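You operate a simulated robot arm through the tools that you are given. There is no shell and no other tool.

The job below is to be done with a simulated robot arm. You get a single attempt, and the scene is never put back.

Task
On the white bench: vent, unlock seat 27, blue slider to 0, keys 57 and 59 off.
Fine: leave the yellow slider out; the black slider comes out once the gauge shows zero; the red key goes off last.

The check looks at the end state, three seconds after you hand in, the way a careful person would. Anything else that was tipped, shoved, dropped, spilled or broken makes it a failure.

Robot
A 7-joint arm with a two-finger parallel gripper, fixed in place. Base frame: the origin is at the foot of the arm, x ahead of it, y to its left, z up; the work surface is at about z = 0.82. Lengths are in m, angles in degrees, forces in N, time in s.
Its first joint turns from -132.0 to 132.0 degrees. Payload 3.91 kg.
The TCP is the grasp point between the finger pads, 0.03 m short of the fingertips. In the tool frame z runs along the fingers and y along their closing line. The gripper opens to 0.11 m. The fingers are 0.02 m wide and 0.01 m thick; the gripper's body (0.048 by 0.112 m) begins 0.055 m behind the TCP.
Orientation is told as [roll, pitch, yaw] about the base's x, y, z axes, in that order, counted from this pose: with the fingers straight down and closing along the base's y, the tool's x points along the base's -x, its y along +y and its z along -z.

Tools
- The arm moves only by the tool arm_command. Its argument "rows" is a list that holds one entry, the list of rows, each a list of 7 numbers: the shift along the tool's x, y, z in units of 40 mm (1.0 is 40 mm), then the turn, a rotation vector about the tool's x, y, z in units of 4 degrees (1.0 is 4 degrees), then the closure, from 0 (fully open) to 1 (shut). In form: [[[tx, ty, tz, rx, ry, rz, gripper], ...]]. A call has 1 to 20 rows; each row shifts and turns the commanded pose from where the row before left it, along the tool's axes as they then stand. A call with a number of a shift or a turn outside -1 to 1 is refused whole. Rows are played at 5 a second. More than 0.05 m and 8.6 degrees between two rows, or a gripper value outside its range, and nothing of the call is played. Where a pose cannot be reached the arm comes as near as it can. A force on the tool above 90 N (or 10 N above the force at the start of the call, whichever is more), or a blocked arm, ends the call early, and 0.2 s more pass. Each finger travels about 0.108 m/s and halts on what it meets, pressing with about 37 N; the grip force reading is that of the motor and also rises with nothing between the fingers. The clock runs only during rows and for 0.2 s after the last one: add rows that do not move to give the fingers time. It gives the time, the measured TCP pose, the force on the tool (base axes), the opening and the grip force at its end, in the units of the frame above (readings bear some noise), with the torque about the TCP (base axes, N m) and any sound that the robot's microphone picked up, and new pictures: "show" is both (left out), scene, wrist or none.
- Cameras (640 x 400 px; columns grow to the right, rows downward): "scene" is fixed at [0.2192, 0.6498, 1.5892]; the picture's right is [-0.05, -1.00, 0.00], its down [-0.84, 0.04, -0.54] and it looks along [0.54, -0.03, -0.84] (base axes); focal length 223 px, centre (320, 200). "wrist" rides on the gripper at [0.072, 0.017, -0.103] in the tool frame; the picture's right is [-0.23, 0.97, 0.00], its down [-0.76, -0.18, -0.62] and it looks along [-0.61, -0.14, 0.78] (tool axes); focal length 222 px, centre (320, 200). There is no depth. A picture from a camera that has moved, and an enlarged one, comes with that camera's place and axes in the base frame and with its lens.
- close_up(camera, box): a new picture of the part [left, top, right, bottom] of that camera's present view, enlarged. The clock stands still meanwhile.
- job_done(): hands the job in; it is judged then, once.

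Places have to be worked out from the pictures, the camera data and where the tool is seen. Open the gripper and draw the arm clear of the work before you hand the job in, unless the task says otherwise.

The tools are called after ">>>" as a command line: name --argument value ..., lists and objects as JSON in quotes. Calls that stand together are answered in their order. arm_command: Moves the arm, as the interface text tells. Its arguments: {"type":"object","properties":{"rows":{"type":"array","items":{"type":"array","items":{"type":"array","items":{"type":"number"}}}},"show":{"type":"string","enum":["both","scene","wrist","none"]}},"required":["rows"]} The other tools are called the same way: close_up (camera, box) takes an enlarged picture of a part of a camera's view; job_done () hands the job in.

At the start:

```text
t: 0.0
ee_pos: [0.6126, 0.4292, 1.2565]
tool_rot: [0.1, 0.0, 0.0]
force: [0.2, -1.2, 0.4]
wrist_torque: [-0.02, -0.05, 0.0]
width: 0.11
grip_force: 0.2
```

scene: 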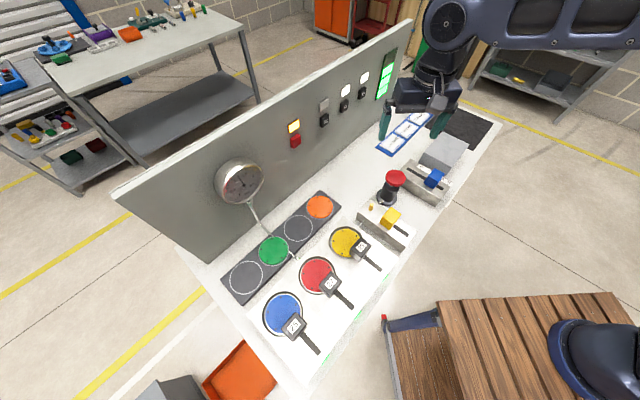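
wrist: 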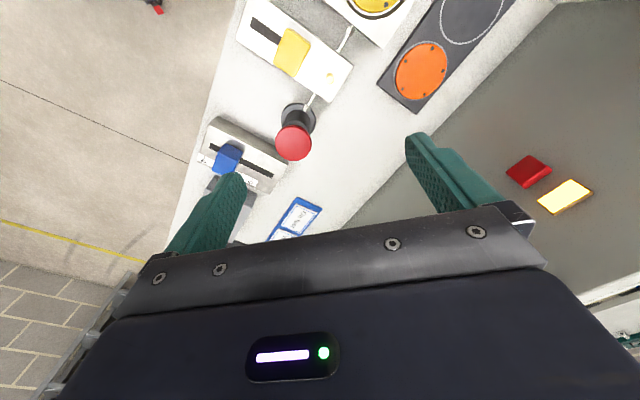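

The scene shows a white bench with a back panel carrying keys, a gauge, sliders, a red mushroom knob and round seats. I'll take close-ups first to read labels and identify the parts.

>>> close_up --camera "scene" --box '[340, 130, 480, 260]'

>>> close_up --camera "scene" --box '[270, 40, 430, 150]'

>>> close_up --camera "scene" --box '[200, 140, 420, 360]'

>>> close_up --camera "wrist" --box '[180, 0, 360, 240]'

```text
3.08 times, centred on (410, 195) of scene
camera zoom: at [0.2192, 0.6498, 1.5892], right [-0.05, -1.0, 0.0], down [-0.84, 0.04, -0.54], along [0.54, -0.03, -0.84], focal length 685 px, centre (43, 215)
```

zoom: 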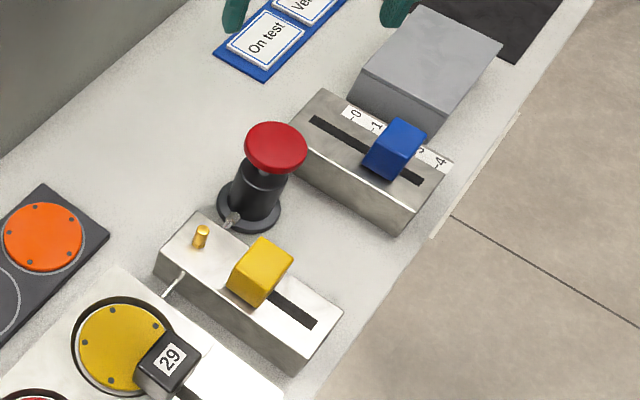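

```text
3.64 times, centred on (350, 95) of scene
camera zoom: at [0.2192, 0.6498, 1.5892], right [-0.05, -1.0, 0.0], down [-0.84, 0.04, -0.54], along [0.54, -0.03, -0.84], focal length 810 px, centre (211, 582)
```

zoom: 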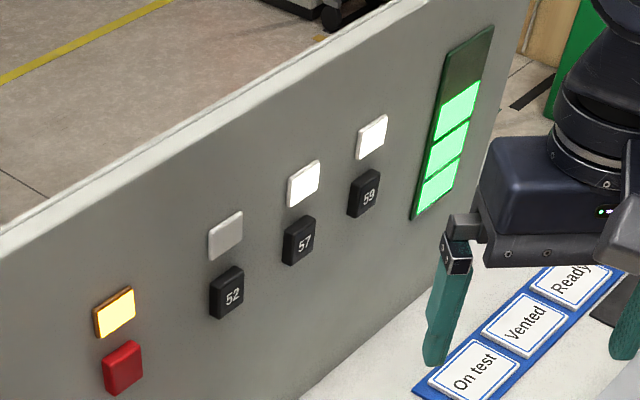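

```text
1.82 times, centred on (310, 250) of scene
camera zoom: at [0.2192, 0.6498, 1.5892], right [-0.05, -1.0, 0.0], down [-0.84, 0.04, -0.54], along [0.54, -0.03, -0.84], focal length 405 px, centre (338, 109)
```

zoom: 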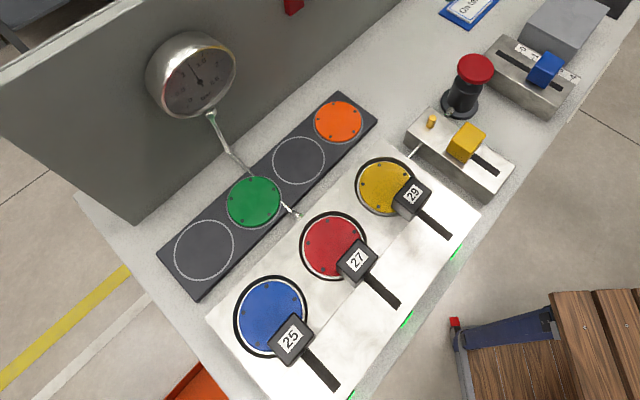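

```text
1.67 times, centred on (270, 120) of wrist
camera zoom: at [0.5391, 0.4462, 1.3605], right [0.23, 0.97, 0.0], down [0.76, -0.18, 0.62], along [0.61, -0.14, -0.78], focal length 370 px, centre (403, 333)
```

zoom: 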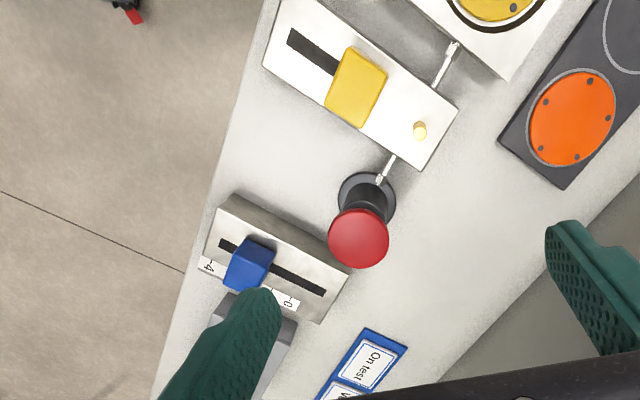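

Next I'll look closer at the gauge, the latch of seat 27, the yellow unit, and the red mushroom for detail on how they work.

>>> close_up --camera "scene" --box '[205, 150, 275, 210]'

>>> close_up --camera "scene" --box '[350, 160, 420, 250]'

>>> close_up --camera "scene" --box '[290, 220, 390, 320]'

>>> close_up --camera "scene" --box '[370, 100, 500, 200]'

>>> close_up --camera "wrist" --box '[230, 0, 360, 90]'

```text
6.67 times, centred on (240, 180) of scene
camera zoom: at [0.2192, 0.6498, 1.5892], right [-0.05, -1.0, 0.0], down [-0.84, 0.04, -0.54], along [0.54, -0.03, -0.84], focal length 1485 px, centre (853, 333)
```

zoom: 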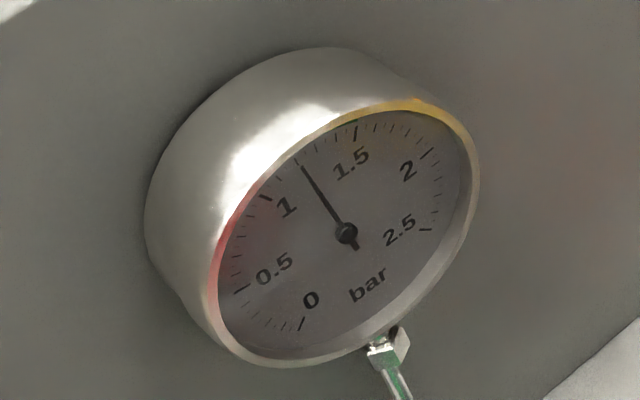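

```text
4.44 times, centred on (385, 205) of scene
camera zoom: at [0.2192, 0.6498, 1.5892], right [-0.05, -1.0, 0.0], down [-0.84, 0.04, -0.54], along [0.54, -0.03, -0.84], focal length 990 px, centre (31, 178)
```

zoom: 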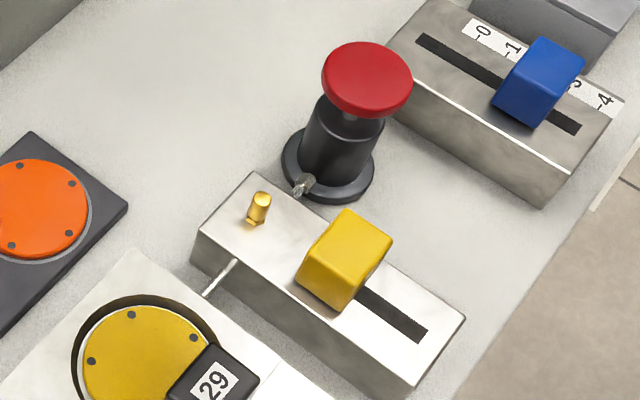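

```text
4.00 times, centred on (340, 270) of scene
camera zoom: at [0.2192, 0.6498, 1.5892], right [-0.05, -1.0, 0.0], down [-0.84, 0.04, -0.54], along [0.54, -0.03, -0.84], focal length 891 px, centre (240, -80)
```

zoom: 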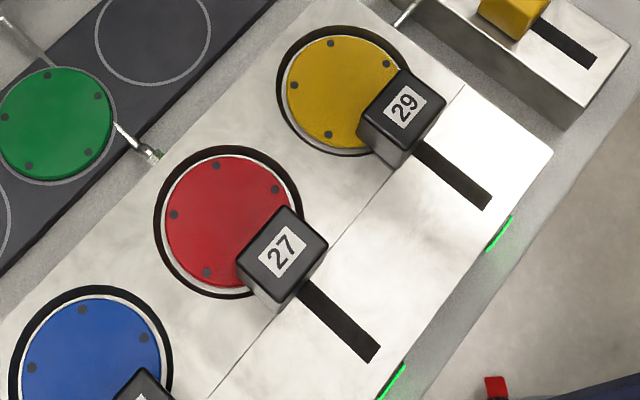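

```text
4.00 times, centred on (435, 150) of scene
camera zoom: at [0.2192, 0.6498, 1.5892], right [-0.05, -1.0, 0.0], down [-0.84, 0.04, -0.54], along [0.54, -0.03, -0.84], focal length 891 px, centre (-140, 400)
```

zoom: 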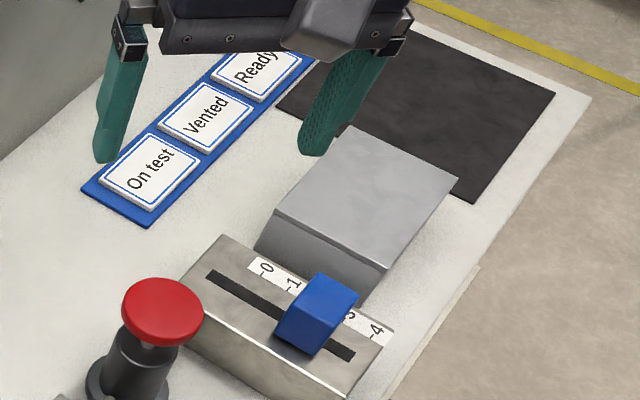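

```text
4.44 times, centred on (295, 45) of wrist
camera zoom: at [0.5391, 0.4462, 1.3605], right [0.23, 0.97, 0.0], down [0.76, -0.18, 0.62], along [0.61, -0.14, -0.78], focal length 987 px, centre (431, 889)
```

zoom: 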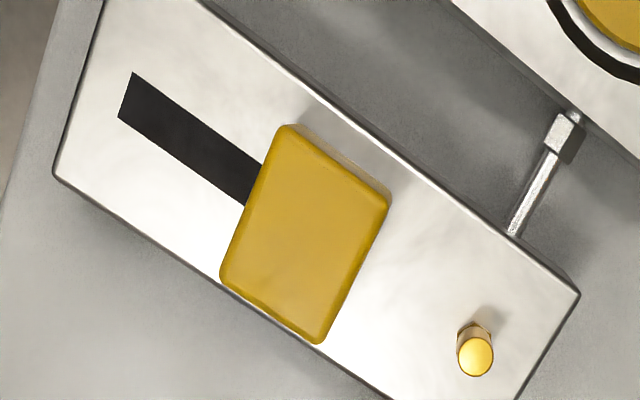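

The yellow slider sits at the inner end of its slot next to a small brass bleed nozzle, so pulling it out should vent; the gauge reads about 1.25 bar and the red mushroom looks like a pump to leave alone. The bench's long axis is about 45° to the base, so I'll yaw the tool +45° in place and survey with the wrist camera.

>>> arm_command --rows '[[[0, 0, 0, 0, 0, -1, 0], [0, 0, 0, 0, 0, -1, 0], [0, 0, 0, 0, 0, -1, 0], [0, 0, 0, 0, 0, -1, 0], [0, 0, 0, 0, 0, -1, 0], [0, 0, 0, 0, 0, -1, 0], [0, 0, 0, 0, 0, -1, 0], [0, 0, 0, 0, 0, -1, 0], [0, 0, 0, 0, 0, -1, 0], [0, 0, 0, 0, 0, -1, 0], [0, 0, 0, 0, 0, -1, 0], [0, 0, 0, 0, 0, -0.25, 0]]]'

```text
t: 2.6
ee_pos: [0.6113, 0.429, 1.2572]
tool_rot: [-0.1, 0.0, 45.1]
force: [-0.1, -0.3, 0.2]
wrist_torque: [0.04, 0.01, 0.01]
width: 0.1099
grip_force: 0.1
camera wrist: at [0.5489, 0.3897, 1.3609], right [-0.53, 0.85, 0.0], down [0.66, 0.41, 0.62], along [0.53, 0.33, -0.78], focal length 222 px, centre (320, 200)
```

scene: 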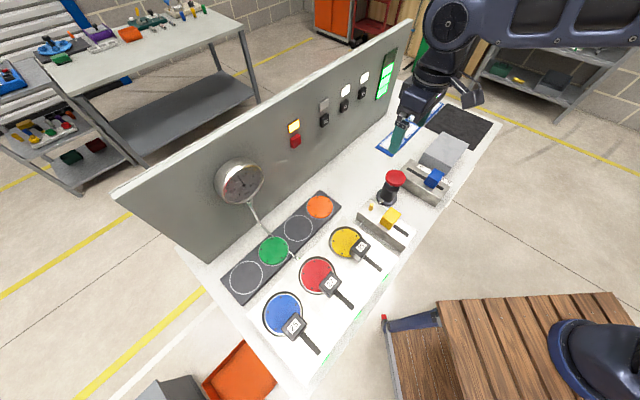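
wrist: 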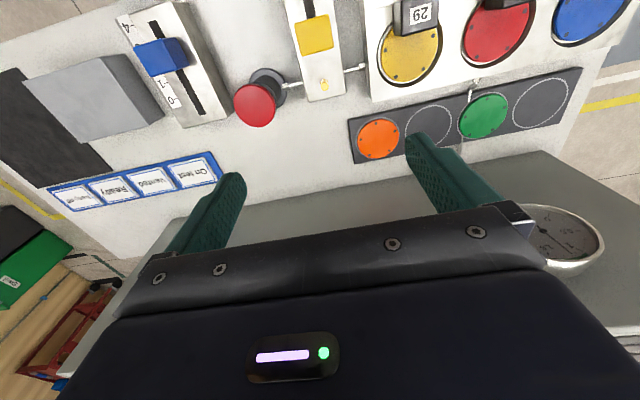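

The wrist camera now sees the bench upside-down. I'll zoom in on the items to triangulate their positions.

>>> close_up --camera "wrist" --box '[220, 0, 370, 130]'

>>> close_up --camera "wrist" --box '[40, 0, 240, 210]'

>>> close_up --camera "scene" --box '[350, 190, 430, 250]'

>>> close_up --camera "scene" --box '[400, 140, 480, 210]'

```text
3.08 times, centred on (295, 65) of wrist
camera zoom: at [0.5489, 0.3897, 1.3609], right [-0.53, 0.85, 0.0], down [0.66, 0.41, 0.62], along [0.53, 0.33, -0.78], focal length 684 px, centre (397, 615)
```

zoom: 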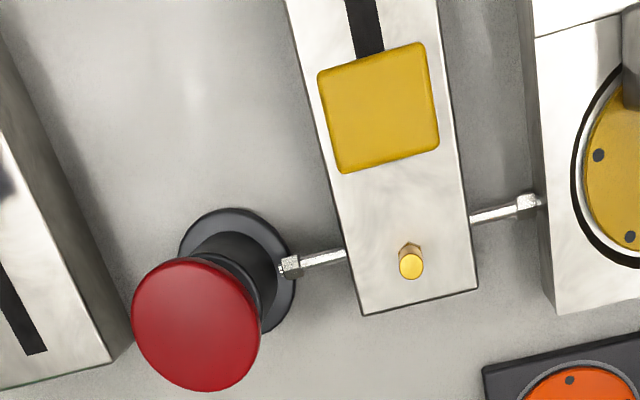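

```text
1.90 times, centred on (140, 105) of wrist
camera zoom: at [0.5489, 0.3897, 1.3609], right [-0.53, 0.85, 0.0], down [0.66, 0.41, 0.62], along [0.53, 0.33, -0.78], focal length 423 px, centre (663, 381)
```

zoom: 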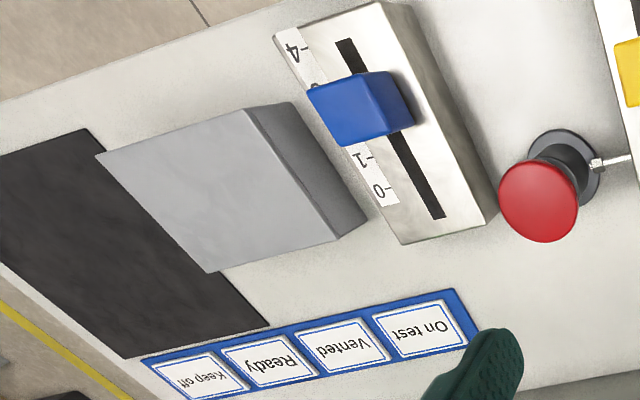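

```text
6.67 times, centred on (390, 220) of scene
camera zoom: at [0.2192, 0.6498, 1.5892], right [-0.05, -1.0, 0.0], down [-0.84, 0.04, -0.54], along [0.54, -0.03, -0.84], focal length 1485 px, centre (-147, 67)
```

zoom: 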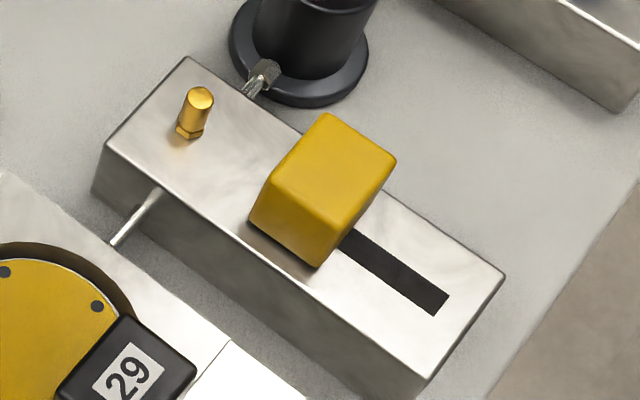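

```text
5.71 times, centred on (440, 175) of scene
camera zoom: at [0.2192, 0.6498, 1.5892], right [-0.05, -1.0, 0.0], down [-0.84, 0.04, -0.54], along [0.54, -0.03, -0.84], focal length 1273 px, centre (-366, 343)
```

zoom: 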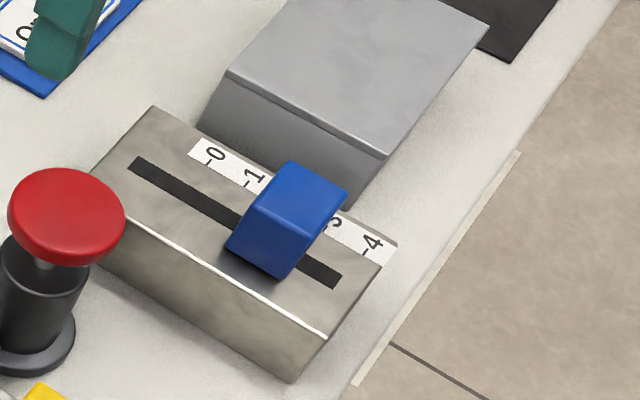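

Positions from triangulation: yellow knob ≈ (0.567, 0.392, top 0.943), blue knob ≈ (0.724, 0.192, top 0.945), red key ≈ (0.769, 0.700, 1.09). I'll zoom further into the blue slider's scale to see where 0 sits.

>>> close_up --camera "scene" --box '[415, 155, 455, 195]'

>>> close_up --camera "wrist" --box '[110, 0, 220, 130]'

```text
10.00 times, centred on (435, 175) of scene
camera zoom: at [0.2192, 0.6498, 1.5892], right [-0.05, -1.0, 0.0], down [-0.84, 0.04, -0.54], along [0.54, -0.03, -0.84], focal length 2228 px, centre (-830, 450)
```

zoom: 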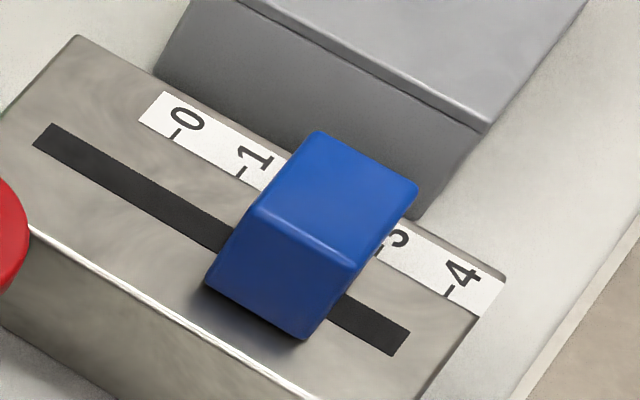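

```text
3.08 times, centred on (165, 65) of wrist
camera zoom: at [0.5489, 0.3897, 1.3609], right [-0.53, 0.85, 0.0], down [0.66, 0.41, 0.62], along [0.53, 0.33, -0.78], focal length 684 px, centre (797, 615)
```

zoom: 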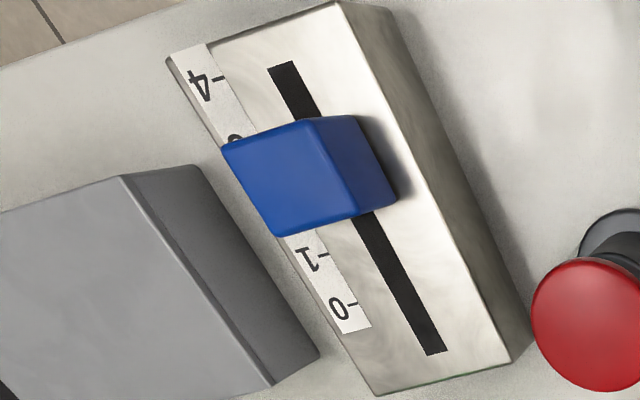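

The blue unit's scale ticks are 30 mm apart along its slot, with 0 at the panel end. I'll deal with the yellow slider first: move above its knob at about z = 1.05 with the gripper narrowed to roughly 80 mm.

>>> arm_command --rows '[[[0.24, 0.02, 0.86, 0, 0, 0, 0.25], [0.24, 0.02, 0.86, 0, 0, 0, 0.25], [0.24, 0.02, 0.86, 0, 0, 0, 0.25], [0.24, 0.02, 0.86, 0, 0, 0, 0.25], [0.24, 0.02, 0.86, 0, 0, 0, 0.25], [0.24, 0.02, 0.86, 0, 0, 0, 0.25]]]'

```text
t: 4.0
ee_pos: [0.5669, 0.3935, 1.05]
tool_rot: [0.1, -0.1, 45.0]
force: [-0.4, -0.5, -0.1]
wrist_torque: [-0.01, 0.0, -0.01]
width: 0.0824
grip_force: 0.1
camera wrist: at [0.503, 0.3538, 1.1539], right [-0.53, 0.85, 0.0], down [0.66, 0.41, 0.62], along [0.53, 0.33, -0.78], focal length 222 px, centre (320, 200)
```

scene: 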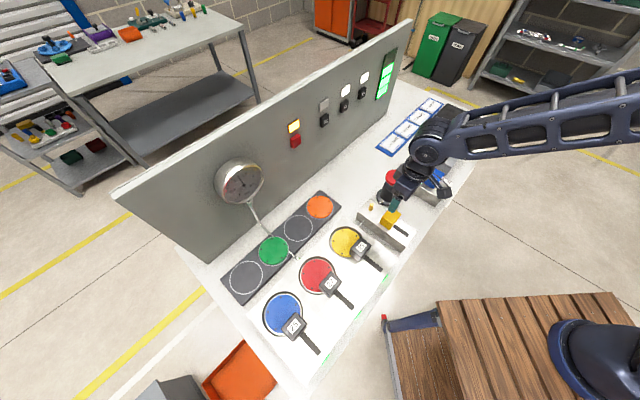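
wrist: 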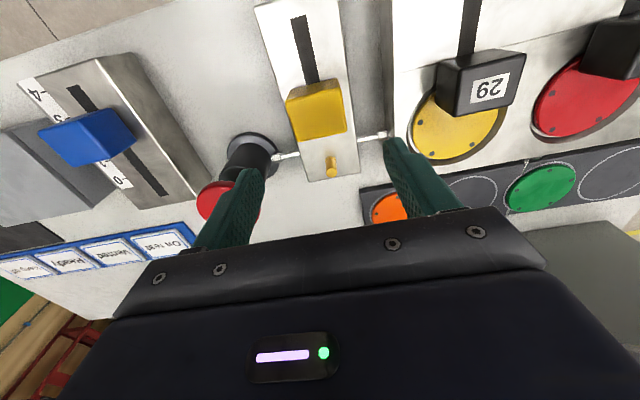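

The gripper is above the yellow knob. I'll zoom in to confirm alignment and to look at the latch knobs and the blue scale.

>>> close_up --camera "wrist" --box '[240, 0, 400, 200]'

>>> close_up --camera "wrist" --box '[390, 0, 640, 180]'

>>> close_up --camera "wrist" --box '[10, 50, 210, 220]'

```text
2.00 times, centred on (320, 100) of wrist
camera zoom: at [0.503, 0.3538, 1.1539], right [-0.53, 0.85, 0.0], down [0.66, 0.41, 0.62], along [0.53, 0.33, -0.78], focal length 444 px, centre (320, 400)
```

zoom: 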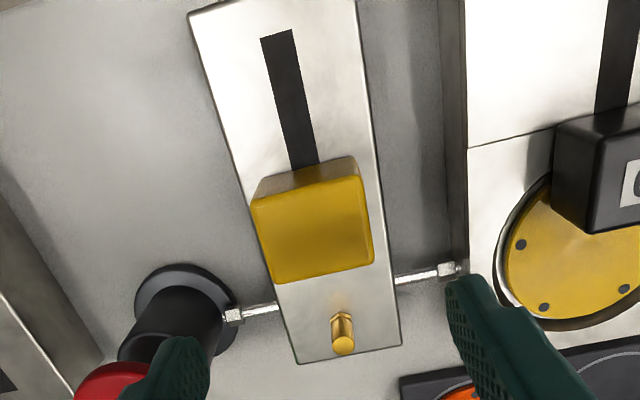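

```text
2.22 times, centred on (515, 90) of wrist
camera zoom: at [0.503, 0.3538, 1.1539], right [-0.53, 0.85, 0.0], down [0.66, 0.41, 0.62], along [0.53, 0.33, -0.78], focal length 494 px, centre (-113, 444)
```

zoom: 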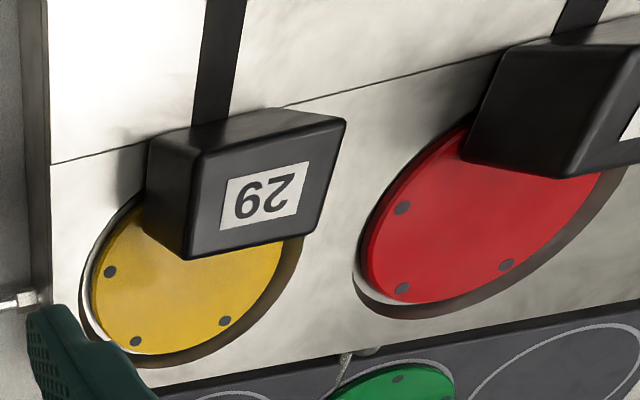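

```text
2.35 times, centred on (110, 135) of wrist
camera zoom: at [0.503, 0.3538, 1.1539], right [-0.53, 0.85, 0.0], down [0.66, 0.41, 0.62], along [0.53, 0.33, -0.78], focal length 523 px, centre (814, 353)
```

zoom: 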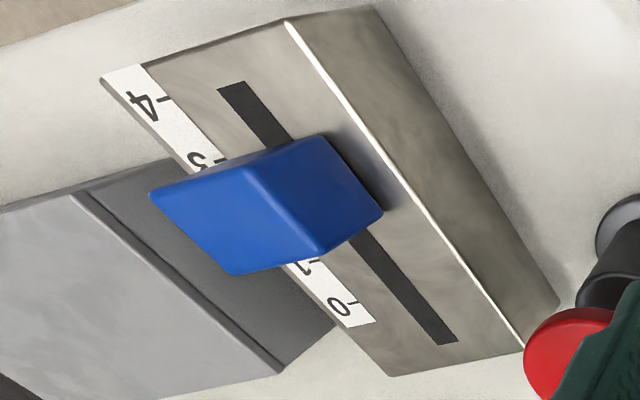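

The knob centre is confirmed at n≈0.675, s≈0.123 in bench axes, within a few mm of the TCP. I'll lower to z≈0.93 with the fingers straddling the knob, then close.

>>> arm_command --rows '[[[0.03, 0, 0.75, 0, 0, 0, 0.25], [0.03, 0, 0.75, 0, 0, 0, 0.25], [0.03, 0, 0.75, 0, 0, 0, 0.25], [0, 0, 0.75, 0, 0, 0, 0.25], [0, 0, 0, 0, 0, 0, 0.25]]]'

```text
t: 5.2
ee_pos: [0.5615, 0.3904, 0.9302]
tool_rot: [0.1, 0.1, 45.1]
force: [-0.4, 0.1, 0.8]
wrist_torque: [-0.01, -0.02, 0.01]
width: 0.0824
grip_force: 0.1
camera wrist: at [0.4991, 0.3513, 1.034], right [-0.53, 0.85, 0.0], down [0.66, 0.41, 0.62], along [0.53, 0.33, -0.78], focal length 222 px, centre (320, 200)
```

scene: 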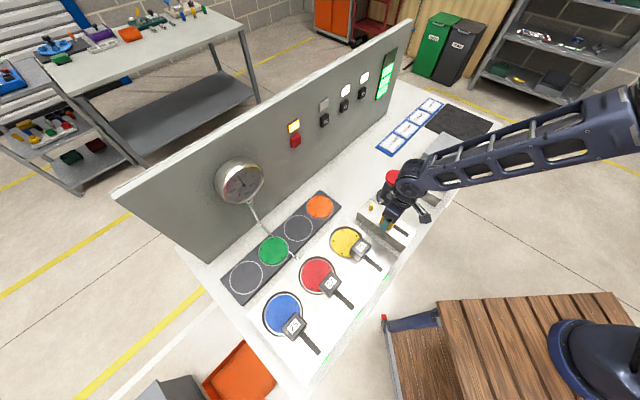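
wrist: 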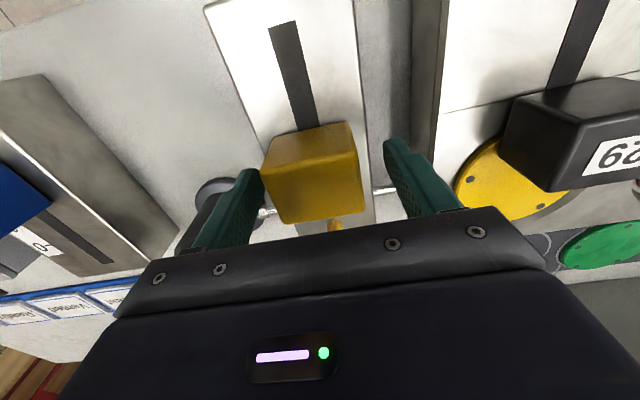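

The knob sits between the fingers, so I close on it.

>>> arm_command --rows '[[[0, 0, 0, 0, 0, 0, 0.4], [0, 0, 0, 0, 0, 0, 0.5], [0, 0, 0, 0, 0, 0, 0.65], [0, 0, 0, 0, 0, 0, 0.65]]]' --show "wrist"

```text
t: 6.2
ee_pos: [0.5635, 0.3887, 0.9303]
tool_rot: [-0.1, 0.0, 45.0]
force: [31.3, -31.0, -0.3]
wrist_torque: [-0.56, -0.7, 0.34]
width: 0.0561
grip_force: 44.9
camera wrist: at [0.5016, 0.3491, 1.0341], right [-0.53, 0.85, 0.0], down [0.66, 0.41, 0.62], along [0.53, 0.33, -0.78], focal length 222 px, centre (320, 200)
```

wrist: 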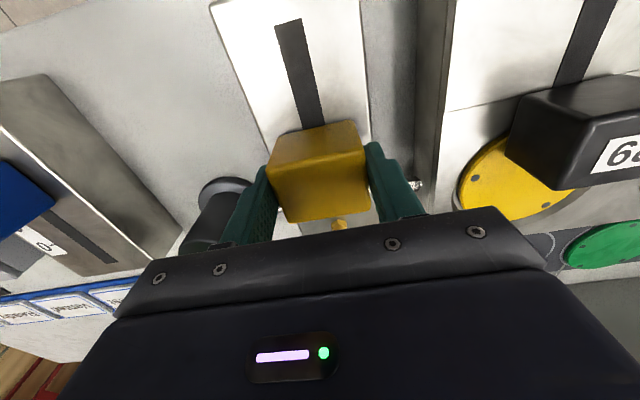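

The knob is gripped (56 mm wide) but there's a 44 N side load toward +s, meaning the tool is about 2.6 mm off. I'll shift the command that way to relieve it.

>>> arm_command --rows '[[[0, -0.065, 0, 0, 0, 0, 0.65], [0, 0, 0, 0, 0, 0, 0.65]]]' --show "none"

```text
t: 6.8
ee_pos: [0.5648, 0.3879, 0.9303]
tool_rot: [0.2, -0.1, 45.0]
force: [19.9, -19.6, -7.1]
wrist_torque: [0.17, -0.56, -0.57]
width: 0.056
grip_force: 44.9
```

The side load fell to 28 N; a bit more shift in the same direction should remove it.

>>> arm_command --rows '[[[0, -0.09, 0, 0, 0, 0, 0.65], [0, 0, 0, 0, 0, 0, 0.65]]]' --show "none"

```text
t: 7.4
ee_pos: [0.5647, 0.3883, 0.93]
tool_rot: [0.0, 0.0, 45.2]
force: [-18.6, 19.6, -12.6]
wrist_torque: [-0.06, 0.39, -1.04]
width: 0.0558
grip_force: 45.4
```

The load has now flipped to −27 N, so I go halfway back and begin pulling the slider toward the front (tool +x) in small steps.

>>> arm_command --rows '[[[0, 0.045, 0, 0, 0, 0, 0.65], [0.2, 0, 0, 0, 0, 0, 0.65], [0.2, 0, 0, 0, 0, 0, 0.65], [0.2, 0, 0, 0, 0, 0, 0.65], [0, 0, 0, 0, 0, 0, 0.65]]]'

```text
t: 8.6
ee_pos: [0.5476, 0.3718, 0.9302]
tool_rot: [0.0, -0.2, 45.2]
force: [-35.4, 37.4, 23.3]
wrist_torque: [1.17, 0.32, -0.46]
width: 0.056
grip_force: 44.9
camera wrist: at [0.4849, 0.3316, 1.0341], right [-0.53, 0.85, 0.0], down [0.66, 0.41, 0.63], along [0.53, 0.33, -0.78], focal length 222 px, centre (320, 200)
```

scene: 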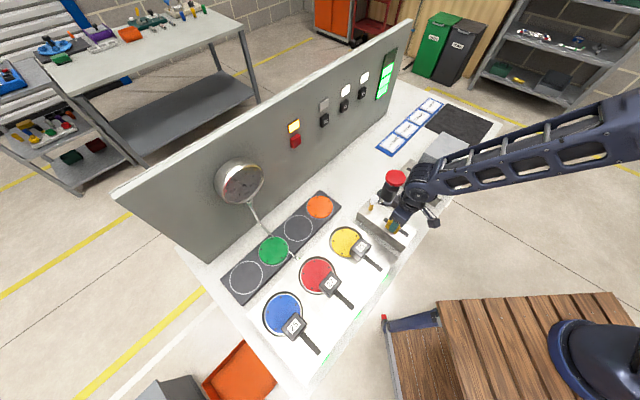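
wrist: 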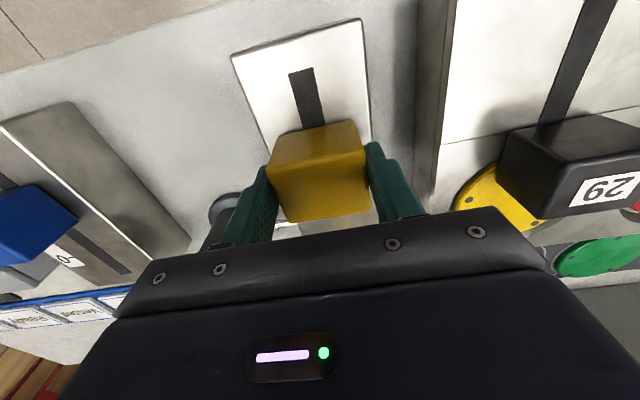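

The slider has moved about 24 mm and the side load is ~51 N toward −s, so I correct by a small +y shift while continuing the pull.

>>> arm_command --rows '[[[0, 0.07, 0, 0, 0, 0, 0.65], [0.2, 0, 0, 0, 0, 0, 0.65], [0.2, 0, 0, 0, 0, 0, 0.65], [0.2, 0, 0, 0, 0, 0, 0.65], [0, 0, 0, 0, 0, 0, 0.65]]]'

```text
t: 9.8
ee_pos: [0.5316, 0.3533, 0.9305]
tool_rot: [-0.1, 0.0, 44.9]
force: [-9.3, 10.1, 21.5]
wrist_torque: [-0.05, 0.11, 0.3]
width: 0.056
grip_force: 45.1
camera wrist: at [0.468, 0.3153, 1.0341], right [-0.53, 0.85, 0.0], down [0.66, 0.41, 0.62], along [0.53, 0.33, -0.78], focal length 222 px, centre (320, 200)
```

scene: 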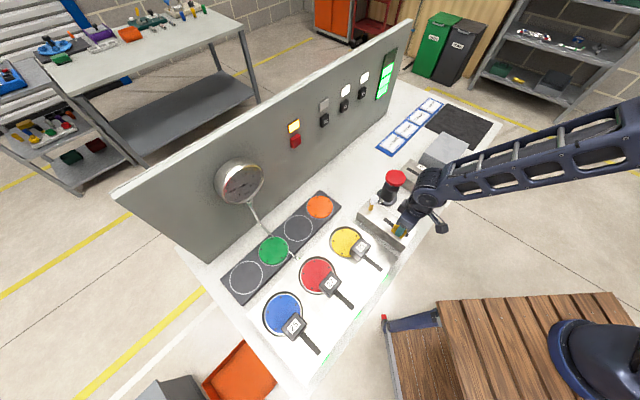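
wrist: 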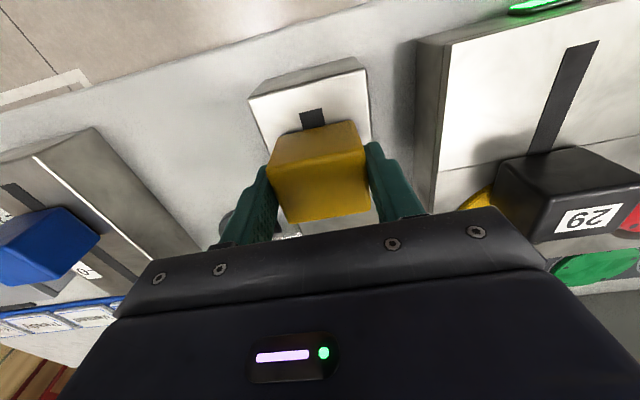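

About 48 mm pulled and side load nearly gone; a small bit of slot remains in front of the knob. I'll check the gauge and keep pulling to the stop.

>>> arm_command --rows '[[[0.15, 0.01, 0, 0, 0, 0, 0.65], [0.15, 0, 0, 0, 0, 0, 0.65], [0, 0, 0, 0, 0, 0, 0.65]]]'

>>> close_up --camera "scene" --box '[205, 150, 275, 210]'

>>> close_up --camera "scene" --box '[350, 160, 450, 250]'

```text
t: 10.6
ee_pos: [0.5242, 0.3457, 0.9301]
tool_rot: [0.0, 0.0, 45.0]
force: [-9.1, 8.7, 16.7]
wrist_torque: [-0.41, 0.65, -0.51]
width: 0.056
grip_force: 44.5
camera wrist: at [0.46, 0.3071, 1.034], right [-0.53, 0.85, 0.0], down [0.66, 0.41, 0.62], along [0.53, 0.33, -0.78], focal length 222 px, centre (320, 200)
```

scene: 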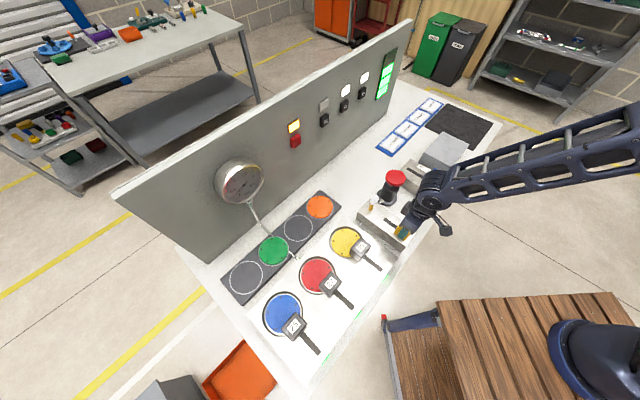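
wrist: 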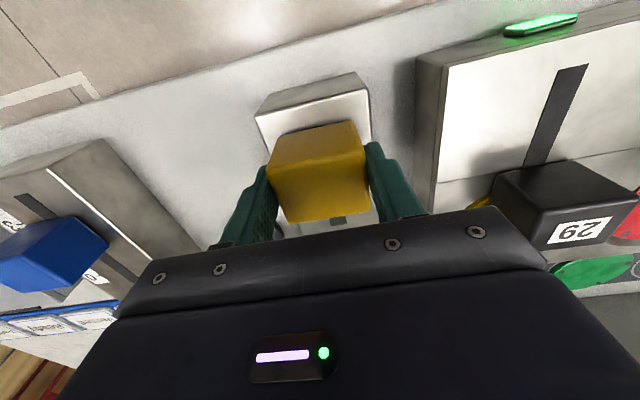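

```text
6.67 times, centred on (240, 180) of scene
camera zoom: at [0.2192, 0.6498, 1.5892], right [-0.05, -1.0, 0.0], down [-0.84, 0.04, -0.54], along [0.54, -0.03, -0.84], focal length 1485 px, centre (853, 333)
```

zoom: 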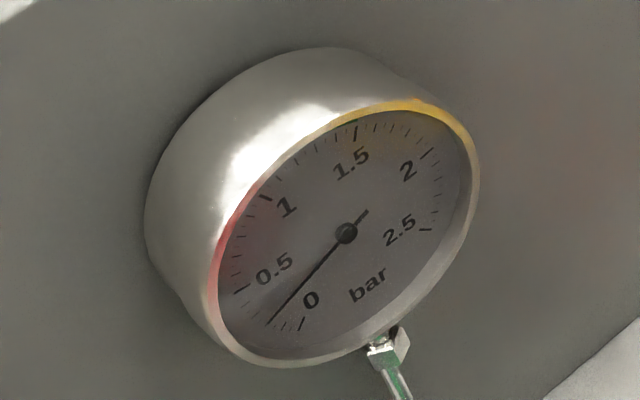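

```text
4.44 times, centred on (400, 205) of scene
camera zoom: at [0.2192, 0.6498, 1.5892], right [-0.05, -1.0, 0.0], down [-0.84, 0.04, -0.54], along [0.54, -0.03, -0.84], focal length 990 px, centre (-36, 178)
```

zoom: 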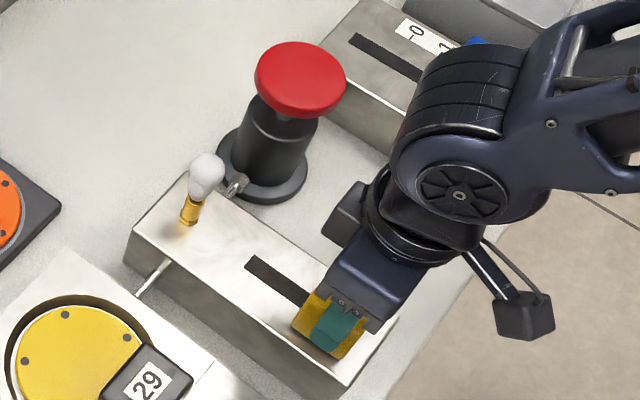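

Pulling the yellow slider is venting: vapour leaves the brass nozzle and the gauge has dropped to about 0.25 bar. I'll pull a few mm more to confirm it's at its outer stop.

>>> arm_command --rows '[[[0.1, 0.01, 0, 0, 0, 0, 0.65], [0.1, 0, 0, 0, 0, 0, 0.65], [0, 0, 0, 0, 0, 0, 0.65]]]'

>>> close_up --camera "scene" --box '[205, 150, 275, 210]'

>>> close_up --camera "wrist" --box '[200, 50, 420, 250]'

```text
t: 11.4
ee_pos: [0.5163, 0.3404, 0.9282]
tool_rot: [0.0, 0.2, 45.0]
force: [4.6, 11.9, 3.7]
wrist_torque: [0.59, -0.54, -0.12]
width: 0.0559
grip_force: 45.0
camera wrist: at [0.4539, 0.301, 1.0328], right [-0.53, 0.85, 0.0], down [0.67, 0.41, 0.62], along [0.53, 0.33, -0.78], focal length 222 px, centre (320, 200)
```

scene: 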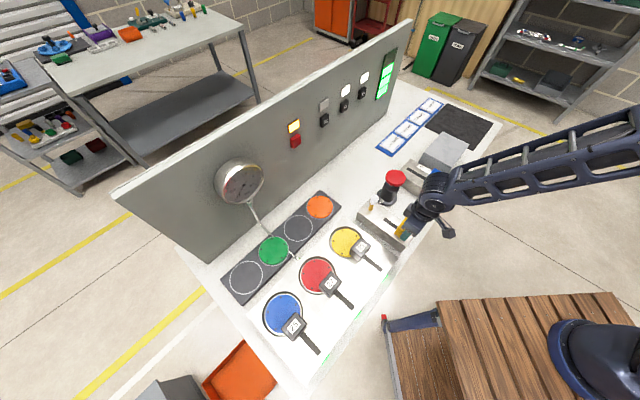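
wrist: 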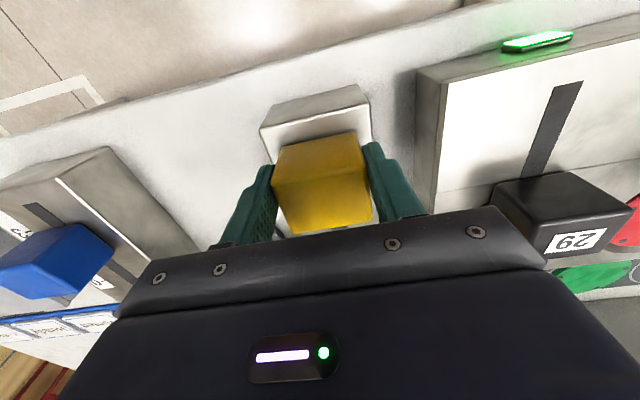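

```text
6.67 times, centred on (240, 180) of scene
camera zoom: at [0.2192, 0.6498, 1.5892], right [-0.05, -1.0, 0.0], down [-0.84, 0.04, -0.54], along [0.54, -0.03, -0.84], focal length 1485 px, centre (853, 333)
```

zoom: 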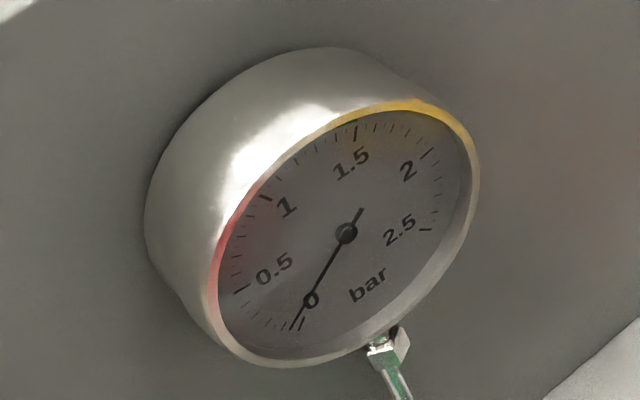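

```text
2.00 times, centred on (310, 150) of wrist
camera zoom: at [0.4539, 0.301, 1.0328], right [-0.53, 0.85, 0.0], down [0.67, 0.41, 0.62], along [0.53, 0.33, -0.78], focal length 444 px, centre (340, 300)
```

zoom: 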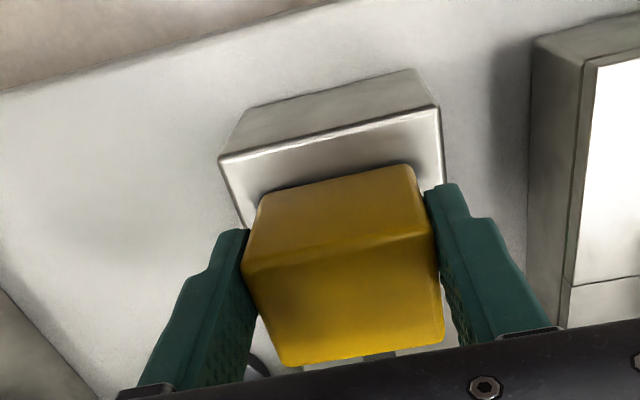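

The knob has slipped slightly within the fingers, so it's at its outer stop, and the gauge is almost at 0. I'll open and lift straight up clear of it.

>>> arm_command --rows '[[[-0.05, 0, 0, 0, 0, 0, 0.4], [0, 0, 0, 0, 0, 0, 0.25], [0, 0, 0, 0, 0, 0, 0.25], [0, 0, -0.75, 0, 0, 0, 0.25], [0, 0, -0.75, 0, 0, 0, 0.25], [0, 0, -0.75, 0, 0, 0, 0.25], [0, 0, -0.75, 0, 0, 0, 0.25], [0, 0, -0.75, 0, 0, 0, 0.25]]]'

>>> close_up --camera "scene" --box '[205, 150, 275, 210]'

>>> close_up --camera "scene" --box '[340, 160, 440, 260]'

>>> close_up --camera "wrist" --box '[200, 0, 640, 240]'

```text
t: 13.2
ee_pos: [0.5177, 0.3425, 1.0786]
tool_rot: [0.0, 0.0, 45.0]
force: [0.2, 0.2, -0.2]
wrist_torque: [-0.01, 0.01, 0.0]
width: 0.0823
grip_force: 0.0
camera wrist: at [0.4541, 0.3033, 1.1826], right [-0.53, 0.85, 0.0], down [0.66, 0.41, 0.62], along [0.53, 0.33, -0.78], focal length 222 px, centre (320, 200)
```

scene: 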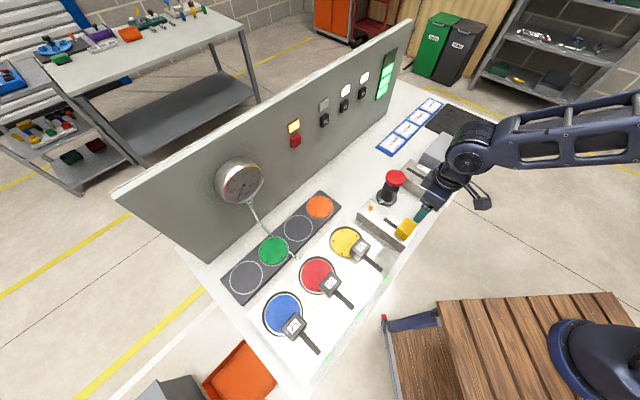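
wrist: 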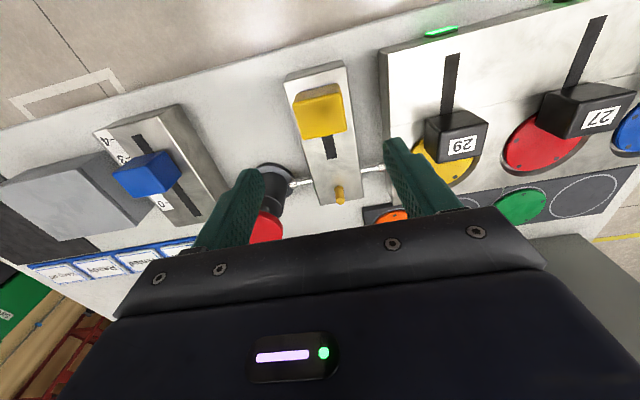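

```text
6.67 times, centred on (240, 180) of scene
camera zoom: at [0.2192, 0.6498, 1.5892], right [-0.05, -1.0, 0.0], down [-0.84, 0.04, -0.54], along [0.54, -0.03, -0.84], focal length 1485 px, centre (853, 333)
```

zoom: 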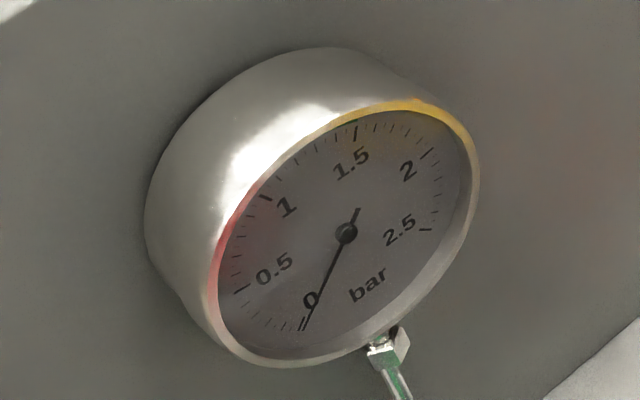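

```text
4.00 times, centred on (390, 210) of scene
camera zoom: at [0.2192, 0.6498, 1.5892], right [-0.05, -1.0, 0.0], down [-0.84, 0.04, -0.54], along [0.54, -0.03, -0.84], focal length 891 px, centre (40, 160)
```

zoom: 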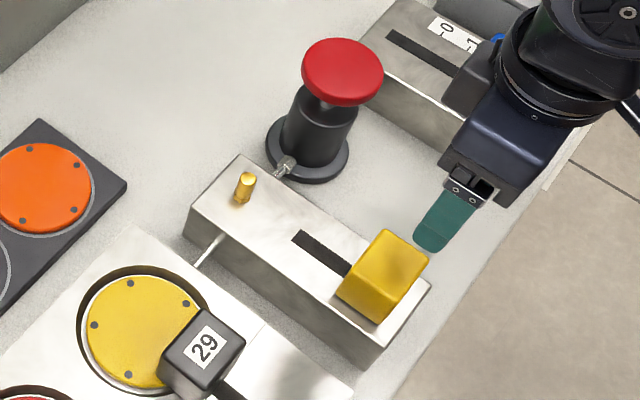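

```text
1.45 times, centred on (420, 120) of wrist
camera zoom: at [0.4541, 0.3033, 1.1826], right [-0.53, 0.85, 0.0], down [0.66, 0.41, 0.62], along [0.53, 0.33, -0.78], focal length 323 px, centre (174, 316)
```

zoom: 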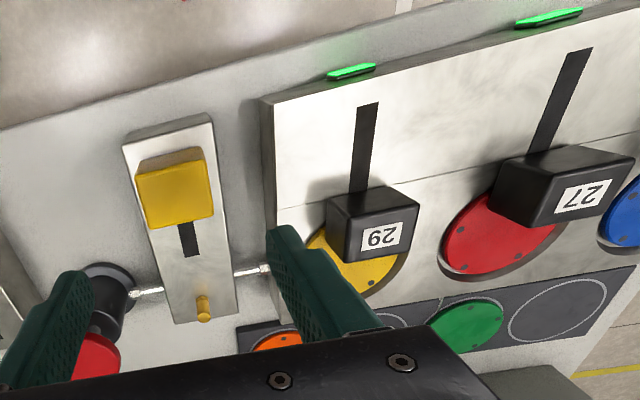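

The yellow slider is at its outer stop and the gauge needle lies on 0. Next is black slider 27; I'll zoom on it from both cameras to triangulate.

>>> close_up --camera "scene" --box '[300, 250, 360, 310]'

>>> close_up --camera "wrist" --box '[480, 0, 640, 190]'

>>> close_up --camera "wrist" --box '[90, 90, 240, 250]'

```text
6.67 times, centred on (330, 280) of scene
camera zoom: at [0.2192, 0.6498, 1.5892], right [-0.05, -1.0, 0.0], down [-0.84, 0.04, -0.54], along [0.54, -0.03, -0.84], focal length 1485 px, centre (253, -333)
```

zoom: 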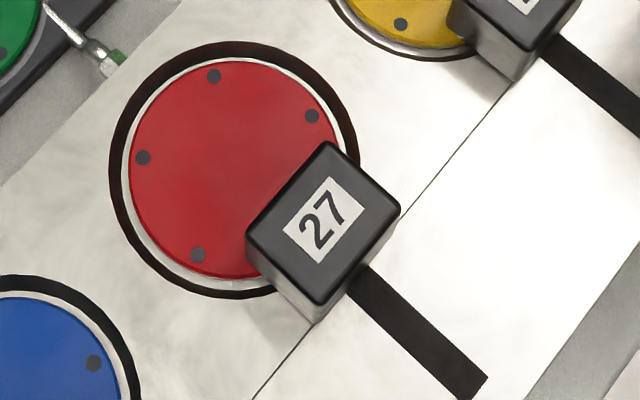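

```text
2.11 times, centred on (560, 95) of wrist
camera zoom: at [0.4541, 0.3033, 1.1826], right [-0.53, 0.85, 0.0], down [0.66, 0.41, 0.62], along [0.53, 0.33, -0.78], focal length 468 px, centre (-185, 421)
```

zoom: 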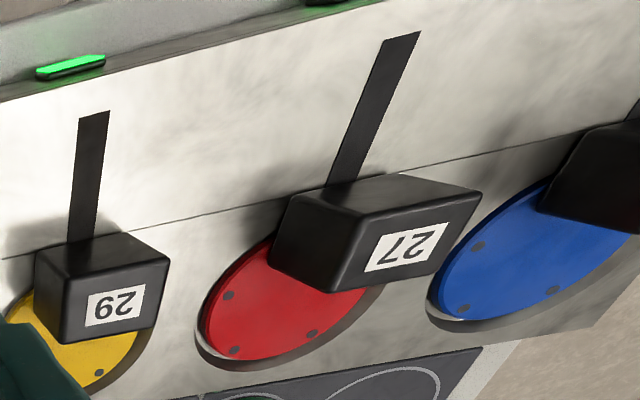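

```text
2.50 times, centred on (165, 170) of wrist
camera zoom: at [0.4541, 0.3033, 1.1826], right [-0.53, 0.85, 0.0], down [0.66, 0.41, 0.62], along [0.53, 0.33, -0.78], focal length 555 px, centre (708, 275)
```

zoom: 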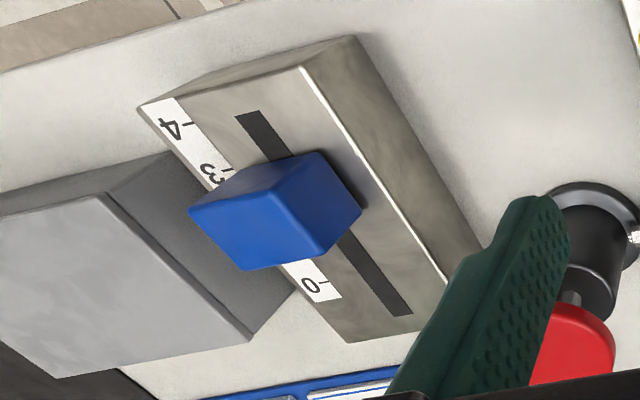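

Knob 27 triangulates to about (0.360, 0.613) with its top at z≈0.94, 51 mm wide along the bench. I'll traverse to above it at z≈1.08.

>>> arm_command --rows '[[[-0.22, 0.84, 0, 0, 0, 0, 0.2], [-0.22, 0.84, 0, 0, 0, 0, 0.2], [-0.22, 0.84, 0, 0, 0, 0, 0.2], [-0.22, 0.84, 0, 0, 0, 0, 0.2], [-0.22, 0.84, 0, 0, 0, 0, 0.2], [-0.22, 0.84, 0, 0, 0, 0, 0.2], [-0.22, 0.84, 0, 0, 0, 0, 0.2], [-0.22, 0.84, 0, 0, 0, 0, 0.2], [-0.22, 0.84, 0, 0, 0, 0, 0.2], [0, 0, 0, 0, 0, 0, 0.2]]]'

>>> close_up --camera "wrist" --box '[200, 0, 480, 210]'

>>> close_up --camera "scene" --box '[205, 150, 275, 210]'

```text
t: 15.4
ee_pos: [0.3628, 0.6119, 1.0778]
tool_rot: [0.0, -0.1, 44.9]
force: [0.3, -0.5, 0.5]
wrist_torque: [0.01, -0.02, 0.03]
width: 0.0879
grip_force: 0.1
camera wrist: at [0.3001, 0.573, 1.1819], right [-0.53, 0.85, 0.0], down [0.66, 0.41, 0.62], along [0.53, 0.33, -0.78], focal length 222 px, centre (320, 200)
```

scene: 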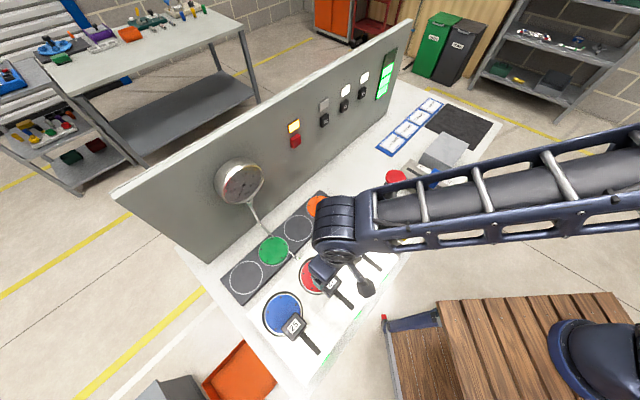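
wrist: 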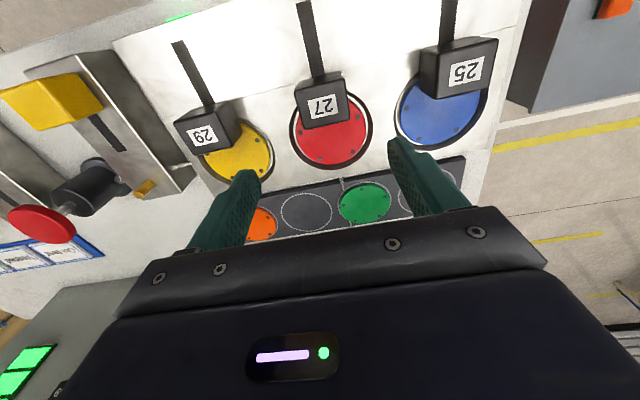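

```text
1.90 times, centred on (340, 105) of wrist
camera zoom: at [0.3001, 0.573, 1.1819], right [-0.53, 0.85, 0.0], down [0.66, 0.41, 0.62], along [0.53, 0.33, -0.78], focal length 423 px, centre (282, 381)
```

zoom: 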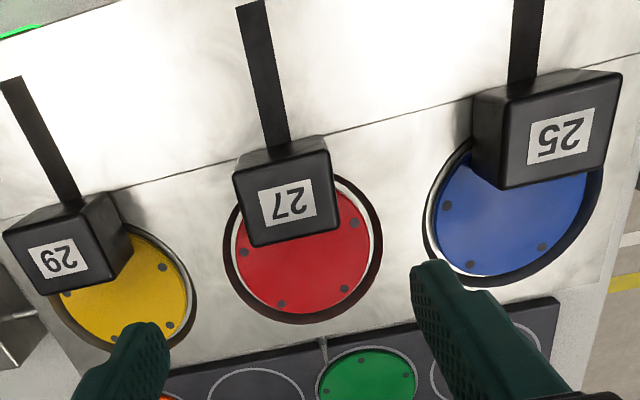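

```text
6.67 times, centred on (240, 180) of scene
camera zoom: at [0.2192, 0.6498, 1.5892], right [-0.05, -1.0, 0.0], down [-0.84, 0.04, -0.54], along [0.54, -0.03, -0.84], focal length 1485 px, centre (853, 333)
```

zoom: 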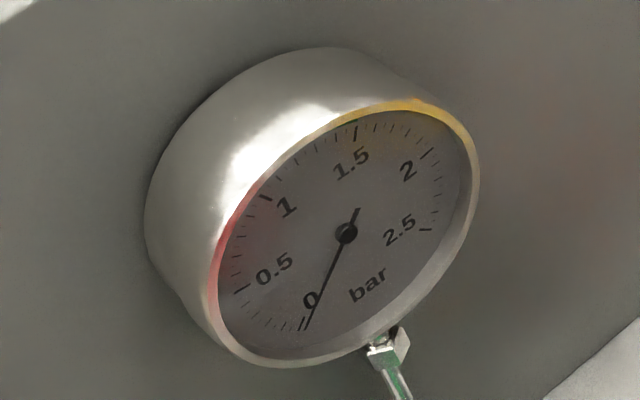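

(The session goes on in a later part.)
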